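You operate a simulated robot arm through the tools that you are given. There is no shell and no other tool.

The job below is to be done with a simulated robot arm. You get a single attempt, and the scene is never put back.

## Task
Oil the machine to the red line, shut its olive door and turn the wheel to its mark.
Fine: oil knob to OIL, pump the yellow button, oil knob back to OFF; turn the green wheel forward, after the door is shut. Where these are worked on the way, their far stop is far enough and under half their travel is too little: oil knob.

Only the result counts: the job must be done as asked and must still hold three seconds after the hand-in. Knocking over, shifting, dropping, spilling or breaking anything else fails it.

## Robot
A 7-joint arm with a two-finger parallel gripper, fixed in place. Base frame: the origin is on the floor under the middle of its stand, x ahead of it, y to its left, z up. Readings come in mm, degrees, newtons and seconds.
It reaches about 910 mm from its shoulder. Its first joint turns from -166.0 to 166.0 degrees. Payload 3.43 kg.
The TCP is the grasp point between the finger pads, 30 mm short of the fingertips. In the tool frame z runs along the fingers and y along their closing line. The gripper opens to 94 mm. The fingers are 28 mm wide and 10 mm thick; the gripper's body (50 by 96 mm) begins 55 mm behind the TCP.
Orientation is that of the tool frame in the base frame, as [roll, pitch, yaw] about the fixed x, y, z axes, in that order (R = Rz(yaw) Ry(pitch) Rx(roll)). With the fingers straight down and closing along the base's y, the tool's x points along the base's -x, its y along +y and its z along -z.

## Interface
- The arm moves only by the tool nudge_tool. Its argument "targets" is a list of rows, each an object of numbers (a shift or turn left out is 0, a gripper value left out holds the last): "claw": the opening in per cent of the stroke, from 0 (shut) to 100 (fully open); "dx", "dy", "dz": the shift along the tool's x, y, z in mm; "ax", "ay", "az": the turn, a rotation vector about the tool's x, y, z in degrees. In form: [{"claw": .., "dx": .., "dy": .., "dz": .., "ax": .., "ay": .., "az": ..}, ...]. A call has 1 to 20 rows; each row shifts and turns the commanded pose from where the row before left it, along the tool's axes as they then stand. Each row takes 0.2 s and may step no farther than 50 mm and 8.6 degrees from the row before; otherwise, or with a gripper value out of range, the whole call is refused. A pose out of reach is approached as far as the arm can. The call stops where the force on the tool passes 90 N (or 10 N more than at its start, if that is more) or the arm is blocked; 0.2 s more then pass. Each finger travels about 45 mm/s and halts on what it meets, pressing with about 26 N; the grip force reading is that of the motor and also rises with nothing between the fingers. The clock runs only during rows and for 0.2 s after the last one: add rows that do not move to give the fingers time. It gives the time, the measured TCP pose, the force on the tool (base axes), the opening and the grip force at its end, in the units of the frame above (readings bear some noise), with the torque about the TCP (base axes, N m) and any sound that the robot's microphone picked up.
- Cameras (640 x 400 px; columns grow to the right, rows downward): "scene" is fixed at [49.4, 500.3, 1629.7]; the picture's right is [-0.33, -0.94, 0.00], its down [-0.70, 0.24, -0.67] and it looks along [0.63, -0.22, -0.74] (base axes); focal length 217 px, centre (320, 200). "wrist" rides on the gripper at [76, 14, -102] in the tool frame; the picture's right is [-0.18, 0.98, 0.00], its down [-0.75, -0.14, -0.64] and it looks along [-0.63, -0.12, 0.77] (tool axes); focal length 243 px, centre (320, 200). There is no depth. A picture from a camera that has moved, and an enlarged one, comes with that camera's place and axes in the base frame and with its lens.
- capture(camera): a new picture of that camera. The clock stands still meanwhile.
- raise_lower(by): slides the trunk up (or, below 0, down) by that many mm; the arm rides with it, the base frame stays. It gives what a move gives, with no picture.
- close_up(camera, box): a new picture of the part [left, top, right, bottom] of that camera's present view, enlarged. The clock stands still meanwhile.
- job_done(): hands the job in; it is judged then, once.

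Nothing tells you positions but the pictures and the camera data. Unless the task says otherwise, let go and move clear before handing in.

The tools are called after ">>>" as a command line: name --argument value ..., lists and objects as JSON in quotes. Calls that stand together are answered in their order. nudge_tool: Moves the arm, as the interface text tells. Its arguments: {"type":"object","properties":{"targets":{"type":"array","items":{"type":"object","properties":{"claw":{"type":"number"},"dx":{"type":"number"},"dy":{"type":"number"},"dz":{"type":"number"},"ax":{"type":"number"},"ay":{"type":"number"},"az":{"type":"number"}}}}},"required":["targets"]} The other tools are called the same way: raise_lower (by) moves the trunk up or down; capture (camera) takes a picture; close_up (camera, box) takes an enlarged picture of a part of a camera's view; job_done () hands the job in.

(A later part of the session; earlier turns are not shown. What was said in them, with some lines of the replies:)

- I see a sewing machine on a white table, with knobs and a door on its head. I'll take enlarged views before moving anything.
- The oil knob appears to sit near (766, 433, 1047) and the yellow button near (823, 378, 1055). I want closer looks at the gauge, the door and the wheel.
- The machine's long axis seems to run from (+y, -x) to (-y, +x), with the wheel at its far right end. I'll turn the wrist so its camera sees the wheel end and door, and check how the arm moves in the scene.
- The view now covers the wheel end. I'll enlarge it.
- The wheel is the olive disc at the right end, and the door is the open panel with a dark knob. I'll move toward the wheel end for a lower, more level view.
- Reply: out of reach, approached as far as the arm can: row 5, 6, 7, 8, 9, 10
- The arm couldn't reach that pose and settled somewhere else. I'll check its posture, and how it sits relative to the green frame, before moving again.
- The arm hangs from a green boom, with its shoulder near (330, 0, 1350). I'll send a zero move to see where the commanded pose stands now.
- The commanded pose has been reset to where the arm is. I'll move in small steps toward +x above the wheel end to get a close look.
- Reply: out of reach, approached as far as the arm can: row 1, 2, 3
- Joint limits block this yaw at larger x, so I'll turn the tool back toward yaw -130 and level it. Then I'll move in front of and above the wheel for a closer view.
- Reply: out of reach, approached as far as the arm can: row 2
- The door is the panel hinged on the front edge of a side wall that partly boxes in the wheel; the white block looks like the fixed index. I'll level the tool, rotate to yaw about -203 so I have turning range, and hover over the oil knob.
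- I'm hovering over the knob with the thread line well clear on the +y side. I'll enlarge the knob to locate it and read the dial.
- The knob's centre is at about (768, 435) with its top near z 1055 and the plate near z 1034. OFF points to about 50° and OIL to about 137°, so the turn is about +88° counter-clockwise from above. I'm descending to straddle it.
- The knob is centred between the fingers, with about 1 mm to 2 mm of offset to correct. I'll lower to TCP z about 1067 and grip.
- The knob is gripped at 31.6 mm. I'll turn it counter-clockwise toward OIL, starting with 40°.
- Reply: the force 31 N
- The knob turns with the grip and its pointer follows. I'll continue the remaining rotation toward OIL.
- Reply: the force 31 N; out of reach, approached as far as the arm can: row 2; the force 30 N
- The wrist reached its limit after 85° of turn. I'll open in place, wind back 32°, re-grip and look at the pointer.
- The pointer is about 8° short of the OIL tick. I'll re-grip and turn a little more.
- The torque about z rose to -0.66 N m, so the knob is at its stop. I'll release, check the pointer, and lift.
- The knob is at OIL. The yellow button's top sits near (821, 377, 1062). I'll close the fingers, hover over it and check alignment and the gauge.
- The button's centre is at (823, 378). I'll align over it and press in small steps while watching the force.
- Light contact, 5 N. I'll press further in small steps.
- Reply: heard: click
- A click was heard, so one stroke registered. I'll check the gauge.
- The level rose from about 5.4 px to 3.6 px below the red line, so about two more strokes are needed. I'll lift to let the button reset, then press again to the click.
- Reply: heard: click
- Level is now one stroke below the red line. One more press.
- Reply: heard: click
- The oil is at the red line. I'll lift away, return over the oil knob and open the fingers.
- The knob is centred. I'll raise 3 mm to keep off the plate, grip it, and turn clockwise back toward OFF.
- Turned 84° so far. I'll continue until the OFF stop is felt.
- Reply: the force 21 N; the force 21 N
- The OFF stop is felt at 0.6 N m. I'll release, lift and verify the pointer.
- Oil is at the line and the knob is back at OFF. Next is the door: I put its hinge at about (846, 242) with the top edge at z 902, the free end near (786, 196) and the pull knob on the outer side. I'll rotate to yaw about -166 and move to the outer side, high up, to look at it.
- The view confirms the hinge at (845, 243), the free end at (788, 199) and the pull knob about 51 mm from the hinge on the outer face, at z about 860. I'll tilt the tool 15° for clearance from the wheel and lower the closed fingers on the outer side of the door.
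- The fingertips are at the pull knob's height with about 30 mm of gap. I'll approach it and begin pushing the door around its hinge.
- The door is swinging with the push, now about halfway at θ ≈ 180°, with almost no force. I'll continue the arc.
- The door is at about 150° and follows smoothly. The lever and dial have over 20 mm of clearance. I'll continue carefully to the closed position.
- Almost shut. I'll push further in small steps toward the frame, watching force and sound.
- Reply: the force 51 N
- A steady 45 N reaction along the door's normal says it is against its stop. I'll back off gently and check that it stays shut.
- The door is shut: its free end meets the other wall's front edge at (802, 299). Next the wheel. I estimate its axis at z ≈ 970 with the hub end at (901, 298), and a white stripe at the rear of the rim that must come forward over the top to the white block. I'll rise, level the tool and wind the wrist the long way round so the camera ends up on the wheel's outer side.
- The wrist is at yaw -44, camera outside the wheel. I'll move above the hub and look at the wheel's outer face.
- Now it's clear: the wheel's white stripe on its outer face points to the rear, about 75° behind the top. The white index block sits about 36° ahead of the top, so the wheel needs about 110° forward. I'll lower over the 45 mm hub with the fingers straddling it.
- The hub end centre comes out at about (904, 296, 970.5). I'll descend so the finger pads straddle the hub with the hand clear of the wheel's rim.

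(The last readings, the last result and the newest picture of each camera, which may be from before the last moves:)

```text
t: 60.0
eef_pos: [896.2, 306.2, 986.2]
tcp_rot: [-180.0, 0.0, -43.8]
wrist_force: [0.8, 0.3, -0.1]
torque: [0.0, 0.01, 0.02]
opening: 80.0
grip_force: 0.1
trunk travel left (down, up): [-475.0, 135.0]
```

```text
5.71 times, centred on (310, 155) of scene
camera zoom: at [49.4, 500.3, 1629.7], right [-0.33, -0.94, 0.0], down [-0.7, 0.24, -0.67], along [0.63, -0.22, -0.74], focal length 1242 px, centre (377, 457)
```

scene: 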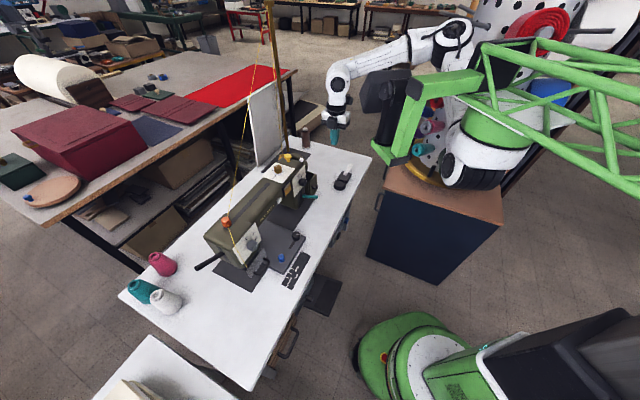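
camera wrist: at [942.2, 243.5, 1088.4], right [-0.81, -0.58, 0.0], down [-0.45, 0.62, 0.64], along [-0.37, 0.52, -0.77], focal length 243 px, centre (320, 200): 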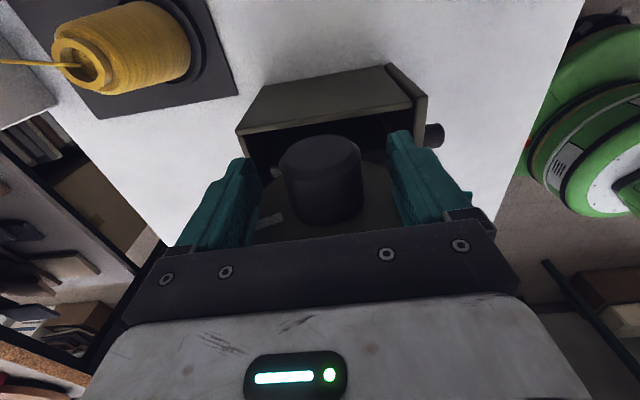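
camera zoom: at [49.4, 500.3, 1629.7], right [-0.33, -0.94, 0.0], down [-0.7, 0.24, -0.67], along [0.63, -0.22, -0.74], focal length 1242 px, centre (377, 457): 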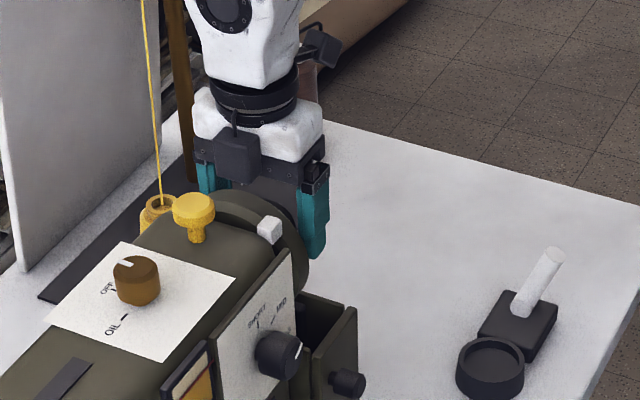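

>>> close_up --camera "scene" --box '[295, 115, 345, 165]'

>>> close_up --camera "wrist" --box '[220, 100, 440, 260]'

```text
8.00 times, centred on (320, 140) of scene
camera zoom: at [49.4, 500.3, 1629.7], right [-0.33, -0.94, 0.0], down [-0.7, 0.24, -0.67], along [0.63, -0.22, -0.74], focal length 1740 px, centre (320, 680)
```

zoom: 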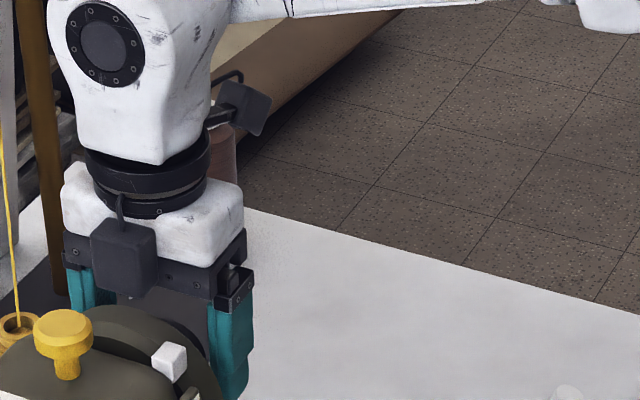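

```text
2.50 times, centred on (330, 180) of wrist
camera zoom: at [942.2, 243.5, 1088.4], right [-0.81, -0.58, 0.0], down [-0.45, 0.62, 0.64], along [-0.37, 0.52, -0.77], focal length 606 px, centre (295, 250)
```

zoom: 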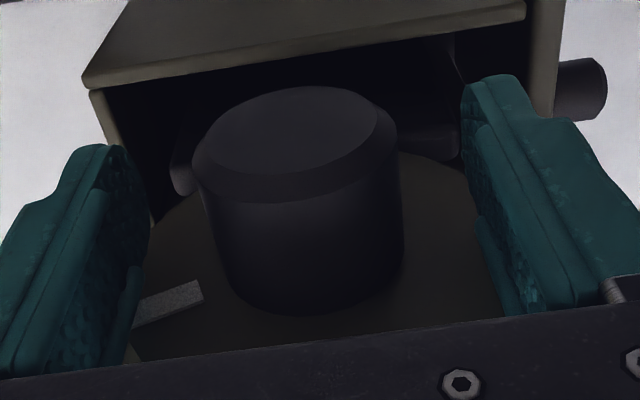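

The fingers straddle the hub. There's a small box on the far side of the hand, so I'll shift 7 mm outward to keep it clear of the index block, centre, and grip the hub.

>>> nudge_tool --targets '[{"dx": 7, "dy": 2, "dz": -2}, {"claw": 40}, {"claw": 30}, {"claw": 30}, {"claw": 30}, {"claw": 30}]'

>>> close_up --camera "wrist" --box '[220, 100, 440, 260]'

```text
t: 61.4
eef_pos: [900.7, 300.5, 987.1]
tcp_rot: [-179.9, 0.0, -43.8]
wrist_force: [4.3, 4.2, -0.6]
torque: [-0.07, -0.18, -0.69]
opening: 45.9
grip_force: 44.8
trunk travel left (down, up): [-475.0, 135.0]
```

```text
2.50 times, centred on (330, 180) of wrist
camera zoom: at [946.4, 237.8, 1089.7], right [-0.81, -0.58, 0.0], down [-0.45, 0.62, 0.64], along [-0.37, 0.52, -0.77], focal length 606 px, centre (295, 250)
```

zoom: 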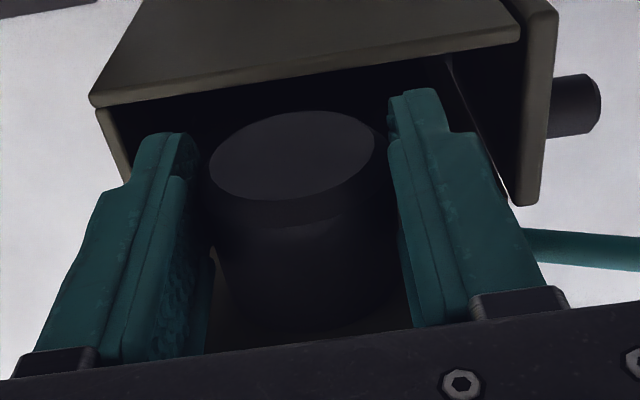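

Hub gripped at 46 mm. I'll rotate forward 8° around the wheel's axis as a test and check that the wheel follows.

>>> nudge_tool --targets '[{"ax": 4, "dy": 1.16, "dz": 0.04}, {"ax": 4, "dy": 1.16, "dz": 0.04}]'

>>> close_up --camera "wrist" --box '[200, 100, 440, 260]'

>>> close_up --camera "scene" --box '[290, 125, 340, 175]'

```text
t: 62.0
eef_pos: [899.4, 299.0, 988.1]
tcp_rot: [-172.0, 0.0, -43.7]
wrist_force: [4.9, 6.7, -0.7]
torque: [-0.34, -0.51, -0.83]
opening: 45.9
grip_force: 45.0
trunk travel left (down, up): [-475.0, 135.0]
```

```text
2.50 times, centred on (320, 180) of wrist
camera zoom: at [934.9, 225.8, 1086.5], right [-0.81, -0.58, -0.14], down [-0.51, 0.56, 0.66], along [-0.3, 0.6, -0.74], focal length 606 px, centre (320, 250)
```

zoom: 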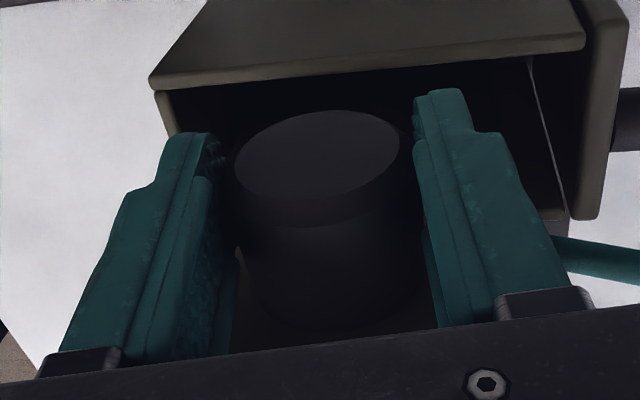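

```text
8.00 times, centred on (315, 150) of scene
camera zoom: at [49.4, 500.3, 1629.7], right [-0.33, -0.94, 0.0], down [-0.7, 0.24, -0.67], along [0.63, -0.22, -0.74], focal length 1740 px, centre (360, 600)
```

zoom: 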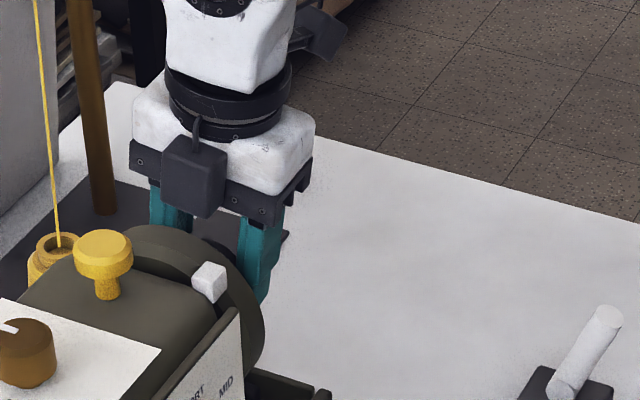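

>>> nudge_tool --targets '[{"ax": 8, "dy": 2.31, "dz": 0.16}, {"ax": 8, "dy": 2.31, "dz": 0.16}, {"ax": 6, "dy": 1.73, "dz": 0.1}]'

>>> close_up --camera "wrist" --box '[200, 100, 440, 260]'

>>> close_up --camera "scene" --box '[290, 125, 340, 175]'

```text
t: 62.8
eef_pos: [894.9, 294.2, 985.3]
tcp_rot: [-149.8, 0.1, -43.8]
wrist_force: [3.0, 6.7, 3.6]
torque: [0.45, 0.29, -0.45]
opening: 45.4
grip_force: 45.2
trunk travel left (down, up): [-475.0, 135.0]
```

```text
2.50 times, centred on (320, 180) of wrist
camera zoom: at [906.1, 195.8, 1066.4], right [-0.72, -0.49, -0.49], down [-0.68, 0.38, 0.63], along [-0.12, 0.79, -0.6], focal length 606 px, centre (320, 250)
```

zoom: 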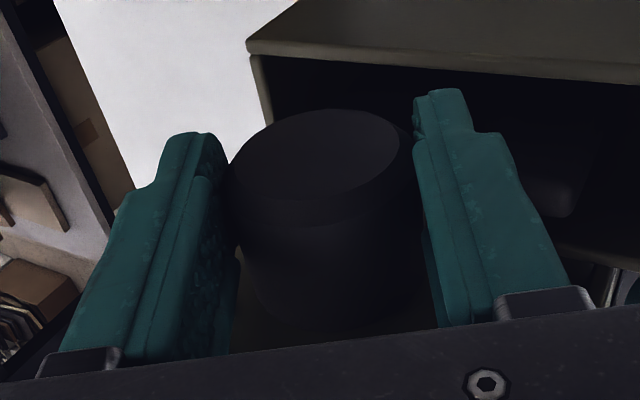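

```text
8.00 times, centred on (315, 150) of scene
camera zoom: at [49.4, 500.3, 1629.7], right [-0.33, -0.94, 0.0], down [-0.7, 0.24, -0.67], along [0.63, -0.22, -0.74], focal length 1740 px, centre (360, 600)
```

zoom: 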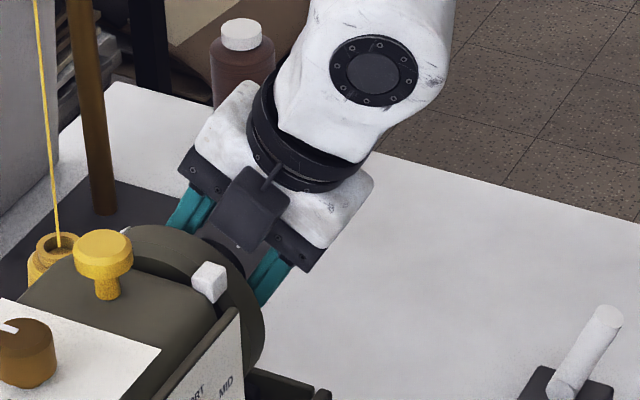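

The wheel turns with the hub; the white stripe is now appearing at the back of the rim. I'll continue to a 46° lean.

>>> nudge_tool --targets '[{"ax": 8, "dy": 2.31, "dz": 0.16}, {"ax": 8, "dy": 2.31, "dz": 0.16}]'

>>> close_up --camera "scene" --box '[290, 125, 340, 175]'

```text
t: 63.4
eef_pos: [890.9, 291.7, 981.8]
tcp_rot: [-133.8, 0.2, -43.7]
wrist_force: [15.3, 15.7, 0.4]
torque: [1.33, 0.98, -0.12]
opening: 46.0
grip_force: 45.2
trunk travel left (down, up): [-475.0, 135.0]
```

```text
8.00 times, centred on (315, 150) of scene
camera zoom: at [49.4, 500.3, 1629.7], right [-0.33, -0.94, 0.0], down [-0.7, 0.24, -0.67], along [0.63, -0.22, -0.74], focal length 1740 px, centre (360, 600)
```

zoom: 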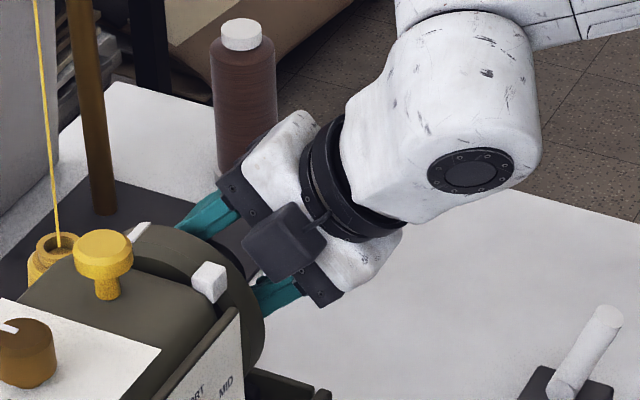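

The stripe is now visible on the rim near the top rear. I'll open the fingers, swing back around the axis to a slight rearward lean, and re-grip.

>>> nudge_tool --targets '[{"claw": 85}, {"claw": 85}, {"claw": 85}, {"ax": -8, "dy": -2.31, "dz": 0.16}, {"ax": -8, "dy": -2.31, "dz": 0.16}, {"ax": -8, "dy": -2.31, "dz": 0.16}, {"ax": -8, "dy": -2.31, "dz": 0.16}, {"ax": -8, "dy": -2.31, "dz": 0.16}, {"ax": -8, "dy": -2.31, "dz": 0.16}, {"ax": -8, "dy": -2.31, "dz": 0.16}]'

>>> close_up --camera "wrist" --box '[180, 80, 460, 260]'

>>> close_up --camera "scene" --box '[290, 125, 340, 175]'

```text
t: 65.6
eef_pos: [901.2, 299.9, 986.6]
tcp_rot: [169.9, 0.0, -43.7]
wrist_force: [-0.3, -0.7, 0.3]
torque: [0.02, 0.01, 0.0]
opening: 79.7
grip_force: 0.1
trunk travel left (down, up): [-475.0, 135.0]
```

```text
2.22 times, centred on (320, 170) of wrist
camera zoom: at [959.0, 250.9, 1089.7], right [-0.8, -0.57, 0.17], down [-0.37, 0.7, 0.61], along [-0.47, 0.42, -0.78], focal length 539 px, centre (320, 267)
```

zoom: 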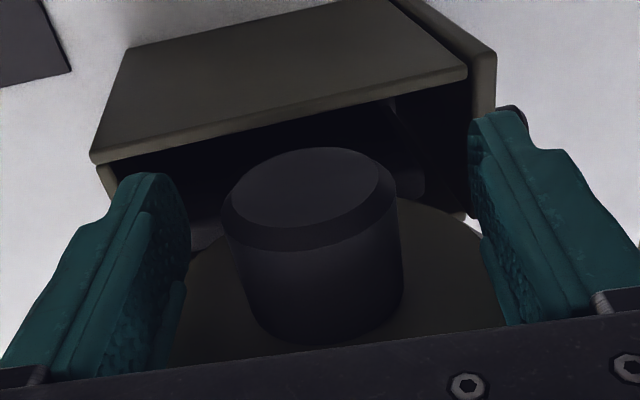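

```text
8.00 times, centred on (315, 150) of scene
camera zoom: at [49.4, 500.3, 1629.7], right [-0.33, -0.94, 0.0], down [-0.7, 0.24, -0.67], along [0.63, -0.22, -0.74], focal length 1740 px, centre (360, 600)
```

zoom: 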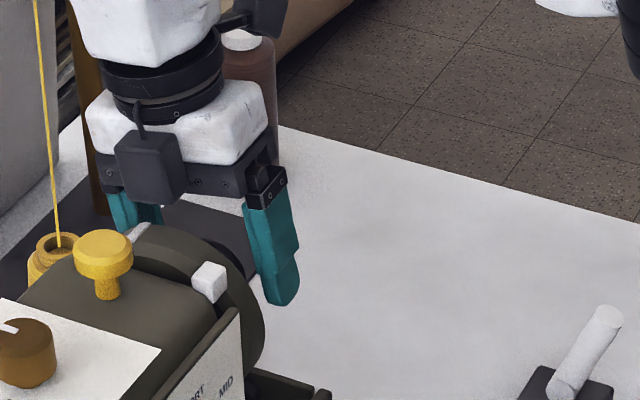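

>>> nudge_tool --targets '[{"dy": -2}, {"claw": 30}, {"claw": 30}, {"claw": 30}, {"claw": 30}, {"claw": 30}]'

>>> nudge_tool --targets '[{"ax": 8, "dy": 2.31, "dz": 0.16}, {"ax": 8, "dy": 2.31, "dz": 0.16}, {"ax": 8, "dy": 2.31, "dz": 0.16}, {"ax": 8, "dy": 2.31, "dz": 0.16}]'

>>> close_up --camera "scene" --box '[290, 125, 340, 175]'

```text
t: 67.0
eef_pos: [903.9, 302.5, 986.2]
tcp_rot: [170.0, -0.1, -43.8]
wrist_force: [3.7, 3.0, -1.6]
torque: [-0.13, -0.2, -0.65]
opening: 46.0
grip_force: 44.9
trunk travel left (down, up): [-475.0, 135.0]
```

```text
t: 68.0
eef_pos: [897.0, 296.4, 985.4]
tcp_rot: [-157.9, 0.1, -43.8]
wrist_force: [-7.1, 4.7, 1.3]
torque: [0.28, 0.35, -0.3]
opening: 45.8
grip_force: 44.7
trunk travel left (down, up): [-475.0, 135.0]
```

```text
8.00 times, centred on (315, 150) of scene
camera zoom: at [49.4, 500.3, 1629.7], right [-0.33, -0.94, 0.0], down [-0.7, 0.24, -0.67], along [0.63, -0.22, -0.74], focal length 1740 px, centre (360, 600)
```

zoom: 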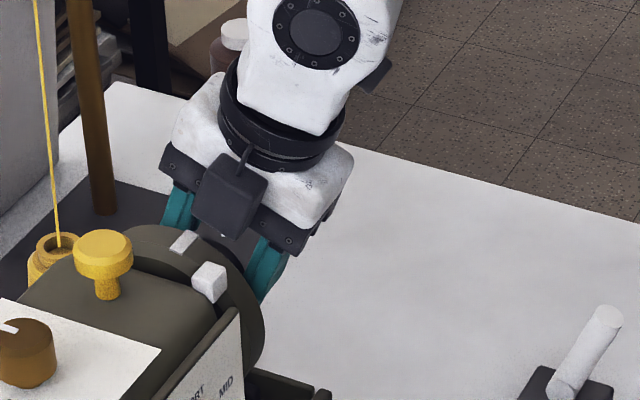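

The stripe is now at the top of the rim, with about 30° left. I'll continue in smaller moves.

>>> nudge_tool --targets '[{"ax": 8, "dy": 2.31, "dz": 0.16}, {"ax": 8, "dy": 2.31, "dz": 0.16}]'

>>> close_up --camera "scene" --box '[300, 135, 330, 165]'

```text
t: 68.6
eef_pos: [893.8, 292.7, 983.1]
tcp_rot: [-141.8, 0.1, -43.6]
wrist_force: [-4.3, 3.8, 3.7]
torque: [0.84, 0.86, 0.09]
opening: 45.9
grip_force: 44.8
trunk travel left (down, up): [-475.0, 135.0]
```

```text
13.33 times, centred on (315, 150) of scene
camera zoom: at [49.4, 500.3, 1629.7], right [-0.33, -0.94, 0.0], down [-0.7, 0.24, -0.67], along [0.63, -0.22, -0.74], focal length 2899 px, centre (387, 867)
```

zoom: 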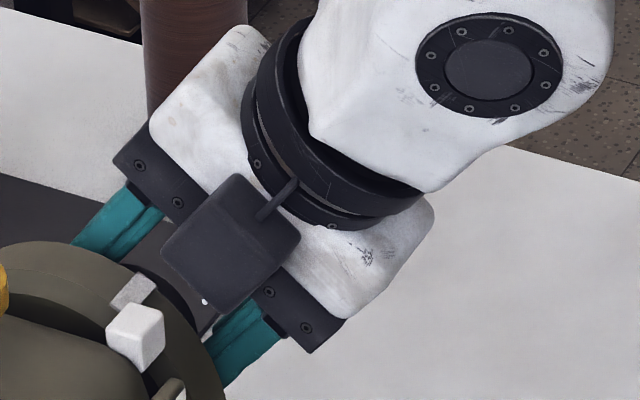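

About 10° to go by the scene view. I'll turn 6° more and recheck.

>>> nudge_tool --targets '[{"ax": 6, "dy": 1.73, "dz": 0.1}, {}]'

>>> close_up --camera "scene" --box '[300, 142, 320, 162]'

```text
t: 69.2
eef_pos: [894.7, 291.8, 981.5]
tcp_rot: [-135.9, 0.0, -43.8]
wrist_force: [-4.1, 1.6, 6.9]
torque: [0.91, 0.83, 0.05]
opening: 45.8
grip_force: 44.7
trunk travel left (down, up): [-475.0, 135.0]
```

```text
16.00 times, centred on (310, 152) of scene
camera zoom: at [49.4, 500.3, 1629.7], right [-0.33, -0.94, 0.0], down [-0.7, 0.24, -0.67], along [0.63, -0.22, -0.74], focal length 3479 px, centre (480, 968)
```

zoom: 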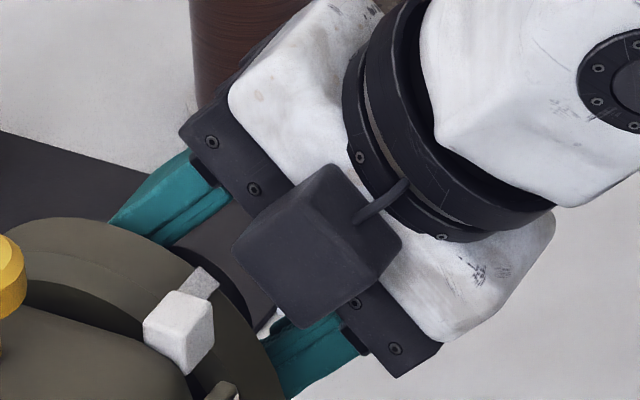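

The stripe now looks nearly aligned with the index block. I'll release, back off radially, and check the alignment from the wheel's outer side.

>>> nudge_tool --targets '[{"claw": 85}, {"claw": 85}, {"claw": 85}, {"dz": -30}, {"dz": -40}, {"dz": -40}, {"dx": 30, "dz": -20}]'

>>> capture --camera "wrist"

>>> close_up --camera "scene" --box '[300, 142, 320, 162]'

```text
t: 70.8
eef_pos: [852.0, 210.4, 1074.1]
tcp_rot: [-136.1, 0.0, -43.7]
wrist_force: [0.7, 0.5, -0.3]
torque: [0.01, 0.01, 0.0]
opening: 79.9
grip_force: 0.1
trunk travel left (down, up): [-475.0, 135.0]
```

```text
taken
camera wrist: at [849.7, 99.1, 1137.8], right [-0.62, -0.38, -0.68], down [-0.78, 0.27, 0.56], along [-0.03, 0.88, -0.47], focal length 243 px, centre (320, 200)
```

wrist: 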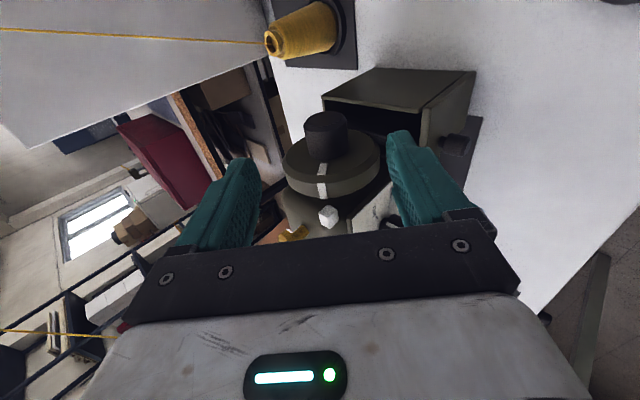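

```text
16.00 times, centred on (310, 152) of scene
camera zoom: at [49.4, 500.3, 1629.7], right [-0.33, -0.94, 0.0], down [-0.7, 0.24, -0.67], along [0.63, -0.22, -0.74], focal length 3479 px, centre (480, 968)
```

zoom: 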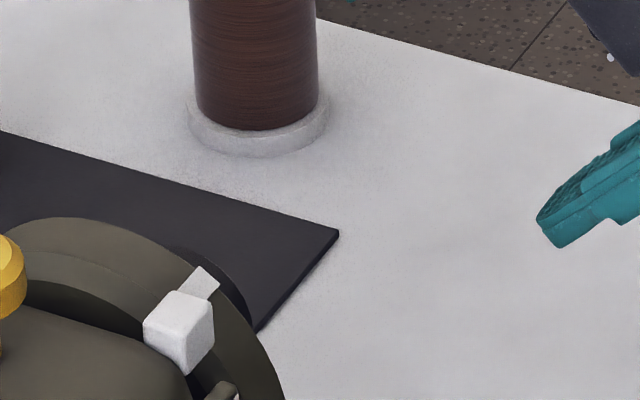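

>>> close_up --camera "wrist" --box '[270, 100, 400, 240]'

>>> close_up --camera "wrist" --box '[295, 140, 355, 240]'

```text
2.86 times, centred on (335, 170) of wrist
camera zoom: at [849.7, 99.1, 1137.8], right [-0.62, -0.38, -0.68], down [-0.78, 0.27, 0.56], along [-0.03, 0.88, -0.47], focal length 693 px, centre (277, 286)
```

zoom: 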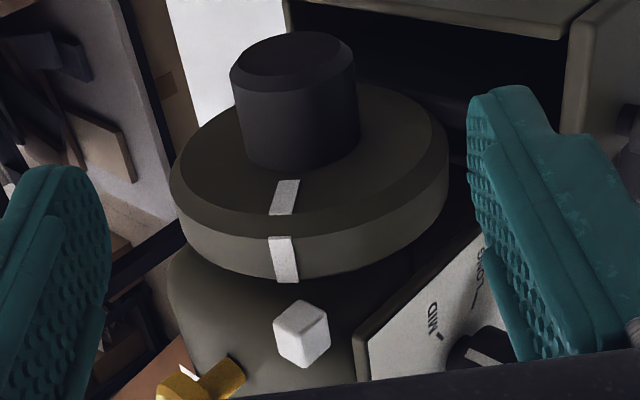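

```text
4.00 times, centred on (325, 190) of wrist
camera zoom: at [849.7, 99.1, 1137.8], right [-0.62, -0.38, -0.68], down [-0.78, 0.27, 0.56], along [-0.03, 0.88, -0.47], focal length 970 px, centre (300, 240)
```

zoom: 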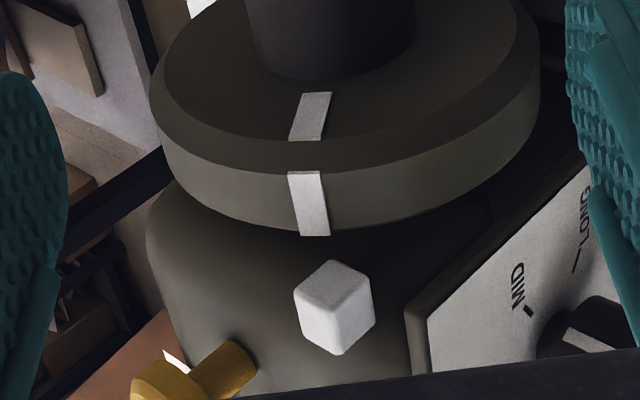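

The stripe reads about 32° ahead of the top and the index block about 36°, so it's roughly 4° short. I'll re-approach along the same path, re-grip and turn about 4° more.

>>> nudge_tool --targets '[{"dx": -30, "dz": 20}, {"dz": 40}, {"dz": 40}, {"dz": 30}, {"claw": 30}, {"claw": 30}, {"claw": 30}, {"claw": 30}, {"claw": 30}]'

>>> nudge_tool --targets '[{"ax": 4.3, "dy": 1.24, "dz": 0.05}, {}]'

>>> close_up --camera "scene" --box '[300, 142, 320, 162]'

```text
t: 72.8
eef_pos: [893.3, 294.5, 979.4]
tcp_rot: [-135.8, 0.0, -43.7]
wrist_force: [5.1, 5.5, 0.2]
torque: [0.17, 0.12, -0.87]
opening: 46.0
grip_force: 45.4
trunk travel left (down, up): [-475.0, 135.0]
```

```text
t: 73.4
eef_pos: [894.7, 294.5, 978.5]
tcp_rot: [-131.7, 0.1, -43.7]
wrist_force: [13.8, 16.2, -4.7]
torque: [0.44, 0.36, -0.92]
opening: 45.6
grip_force: 45.6
trunk travel left (down, up): [-475.0, 135.0]
```

```text
16.00 times, centred on (310, 152) of scene
camera zoom: at [49.4, 500.3, 1629.7], right [-0.33, -0.94, 0.0], down [-0.7, 0.24, -0.67], along [0.63, -0.22, -0.74], focal length 3479 px, centre (480, 968)
```

zoom: 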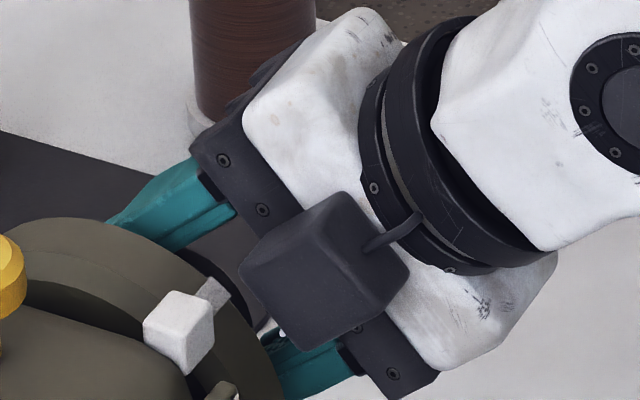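

>>> nudge_tool --targets '[{"claw": 85}, {"claw": 85}, {"claw": 85}, {"dz": -30}, {"dz": -40}, {"dz": -40}, {"dx": 30, "dz": -20}]'

>>> close_up --camera "wrist" --box '[295, 140, 355, 240]'

>>> close_up --camera "scene" --box '[300, 142, 320, 162]'

```text
t: 75.0
eef_pos: [847.9, 200.5, 1066.4]
tcp_rot: [-131.7, 0.0, -43.6]
wrist_force: [0.4, 0.3, 0.4]
torque: [0.01, 0.0, -0.03]
opening: 79.9
grip_force: 0.0
trunk travel left (down, up): [-475.0, 135.0]
```

```text
4.00 times, centred on (325, 190) of wrist
camera zoom: at [842.7, 84.8, 1123.6], right [-0.58, -0.35, -0.73], down [-0.81, 0.24, 0.53], along [-0.01, 0.91, -0.42], focal length 970 px, centre (300, 240)
```

zoom: 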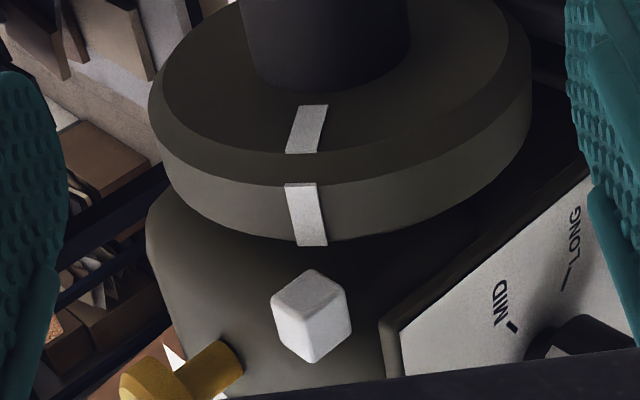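

```text
16.00 times, centred on (310, 152) of scene
camera zoom: at [49.4, 500.3, 1629.7], right [-0.33, -0.94, 0.0], down [-0.7, 0.24, -0.67], along [0.63, -0.22, -0.74], focal length 3479 px, centre (480, 968)
```

zoom: 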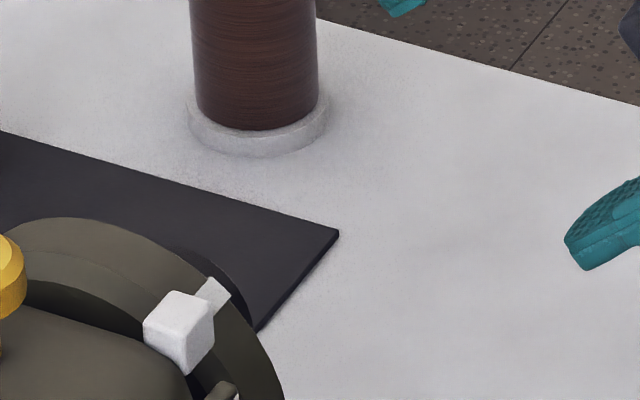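

The stripe now reads about 36.8° and the index block about 36.2°, so the wheel is on its mark. I'll move clear upward and check the door, gauge and oil knob once more.

>>> nudge_tool --targets '[{"dy": -34, "dz": -30}, {"dy": -34, "dz": -30}, {"ax": -8}, {"ax": -8}, {"ax": -8}, {"dz": -30}]'

>>> capture --camera "wrist"

>>> close_up --camera "scene" --box '[270, 140, 340, 210]'

>>> close_up --camera "scene" --box '[277, 172, 302, 197]'

>>> close_up --camera "scene" --box '[305, 165, 335, 195]'

```text
t: 76.4
eef_pos: [840.5, 193.0, 1183.6]
tcp_rot: [-155.8, 0.1, -43.7]
wrist_force: [-0.2, -0.2, 0.1]
torque: [-0.02, 0.01, -0.02]
opening: 79.9
grip_force: 0.1
trunk travel left (down, up): [-475.0, 135.0]
```

```text
taken
camera wrist: at [856.9, 100.0, 1270.6], right [-0.75, -0.52, -0.4], down [-0.64, 0.42, 0.64], along [-0.16, 0.74, -0.65], focal length 243 px, centre (320, 200)
```

wrist: 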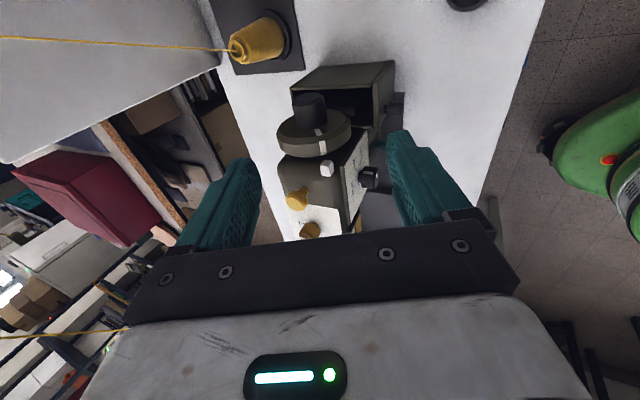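

```text
5.71 times, centred on (305, 175) of scene
camera zoom: at [49.4, 500.3, 1629.7], right [-0.33, -0.94, 0.0], down [-0.7, 0.24, -0.67], along [0.63, -0.22, -0.74], focal length 1242 px, centre (406, 343)
```

zoom: 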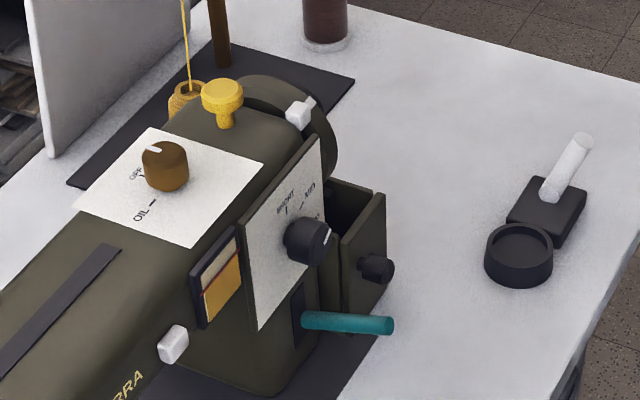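

```text
16.00 times, centred on (290, 184) of scene
camera zoom: at [49.4, 500.3, 1629.7], right [-0.33, -0.94, 0.0], down [-0.7, 0.24, -0.67], along [0.63, -0.22, -0.74], focal length 3479 px, centre (808, 448)
```

zoom: 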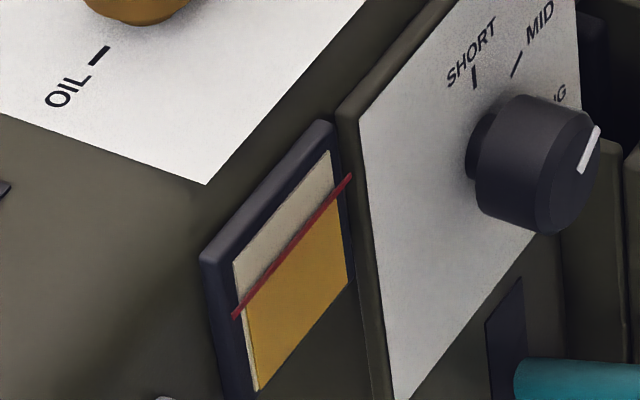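

```text
13.33 times, centred on (320, 180) of scene
camera zoom: at [49.4, 500.3, 1629.7], right [-0.33, -0.94, 0.0], down [-0.7, 0.24, -0.67], along [0.63, -0.22, -0.74], focal length 2899 px, centre (320, 467)
```

zoom: 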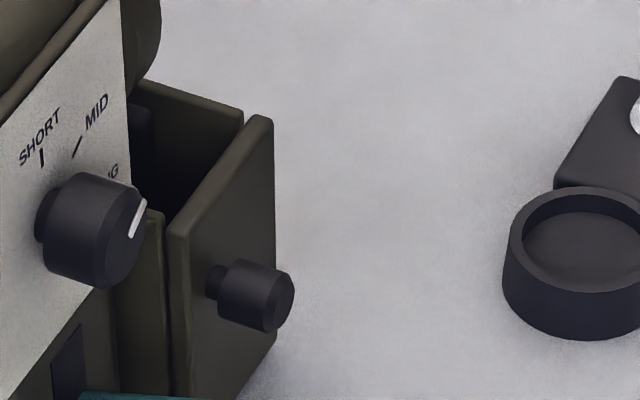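

>>> close_up --camera "wrist" --box '[270, 50, 420, 200]'

>>> close_up --camera "wrist" --box '[290, 160, 400, 240]'

```text
2.67 times, centred on (345, 125) of wrist
camera zoom: at [856.9, 100.0, 1270.6], right [-0.75, -0.52, -0.4], down [-0.64, 0.42, 0.64], along [-0.16, 0.74, -0.65], focal length 647 px, centre (253, 400)
```

zoom: 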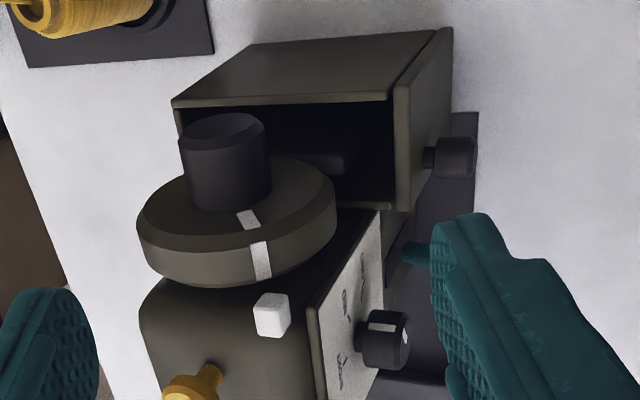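

```text
5.00 times, centred on (345, 200) of wrist
camera zoom: at [856.9, 100.0, 1270.6], right [-0.75, -0.52, -0.4], down [-0.64, 0.42, 0.64], along [-0.16, 0.74, -0.65], focal length 1213 px, centre (195, 200)
```

zoom: 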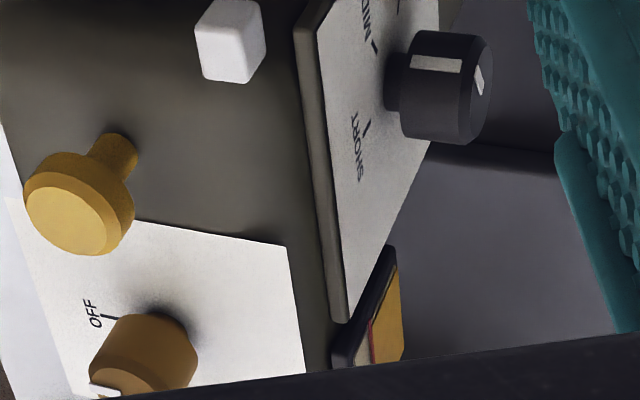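

Everything checks out:
- **Oil:** the level is on the red line and the oil knob points to OFF.
- **Door:** it is flush with its frame.
- **Wheel:** its stripe lines up with the white index block.

The gripper is open and clear, so I'm handing in.

>>> job_done

```text
The job is handed in.
```

I finished the job and handed it in. I don't have the judge's result, but my last pictures before hand-in showed all three parts done:

- **Oil:** I turned the knob to OIL and pressed the yellow button three times, with a click each time. The level came up to the red line, and I turned the knob back to OFF until it reached its stop.
- **Door:** I pushed the olive door closed until it met its frame. It stayed shut after I backed away. I heard no latch click, so it may simply rest closed.
- **Wheel:** with the door shut, I turned the wheel forward by its hub in three grips. Its white stripe ended up within about 1° of the white block beside it. I took that block to be the mark, as I saw no label saying so.

The gripper was open and clear of the machine at hand-in. I saw nothing knocked over or out of place.
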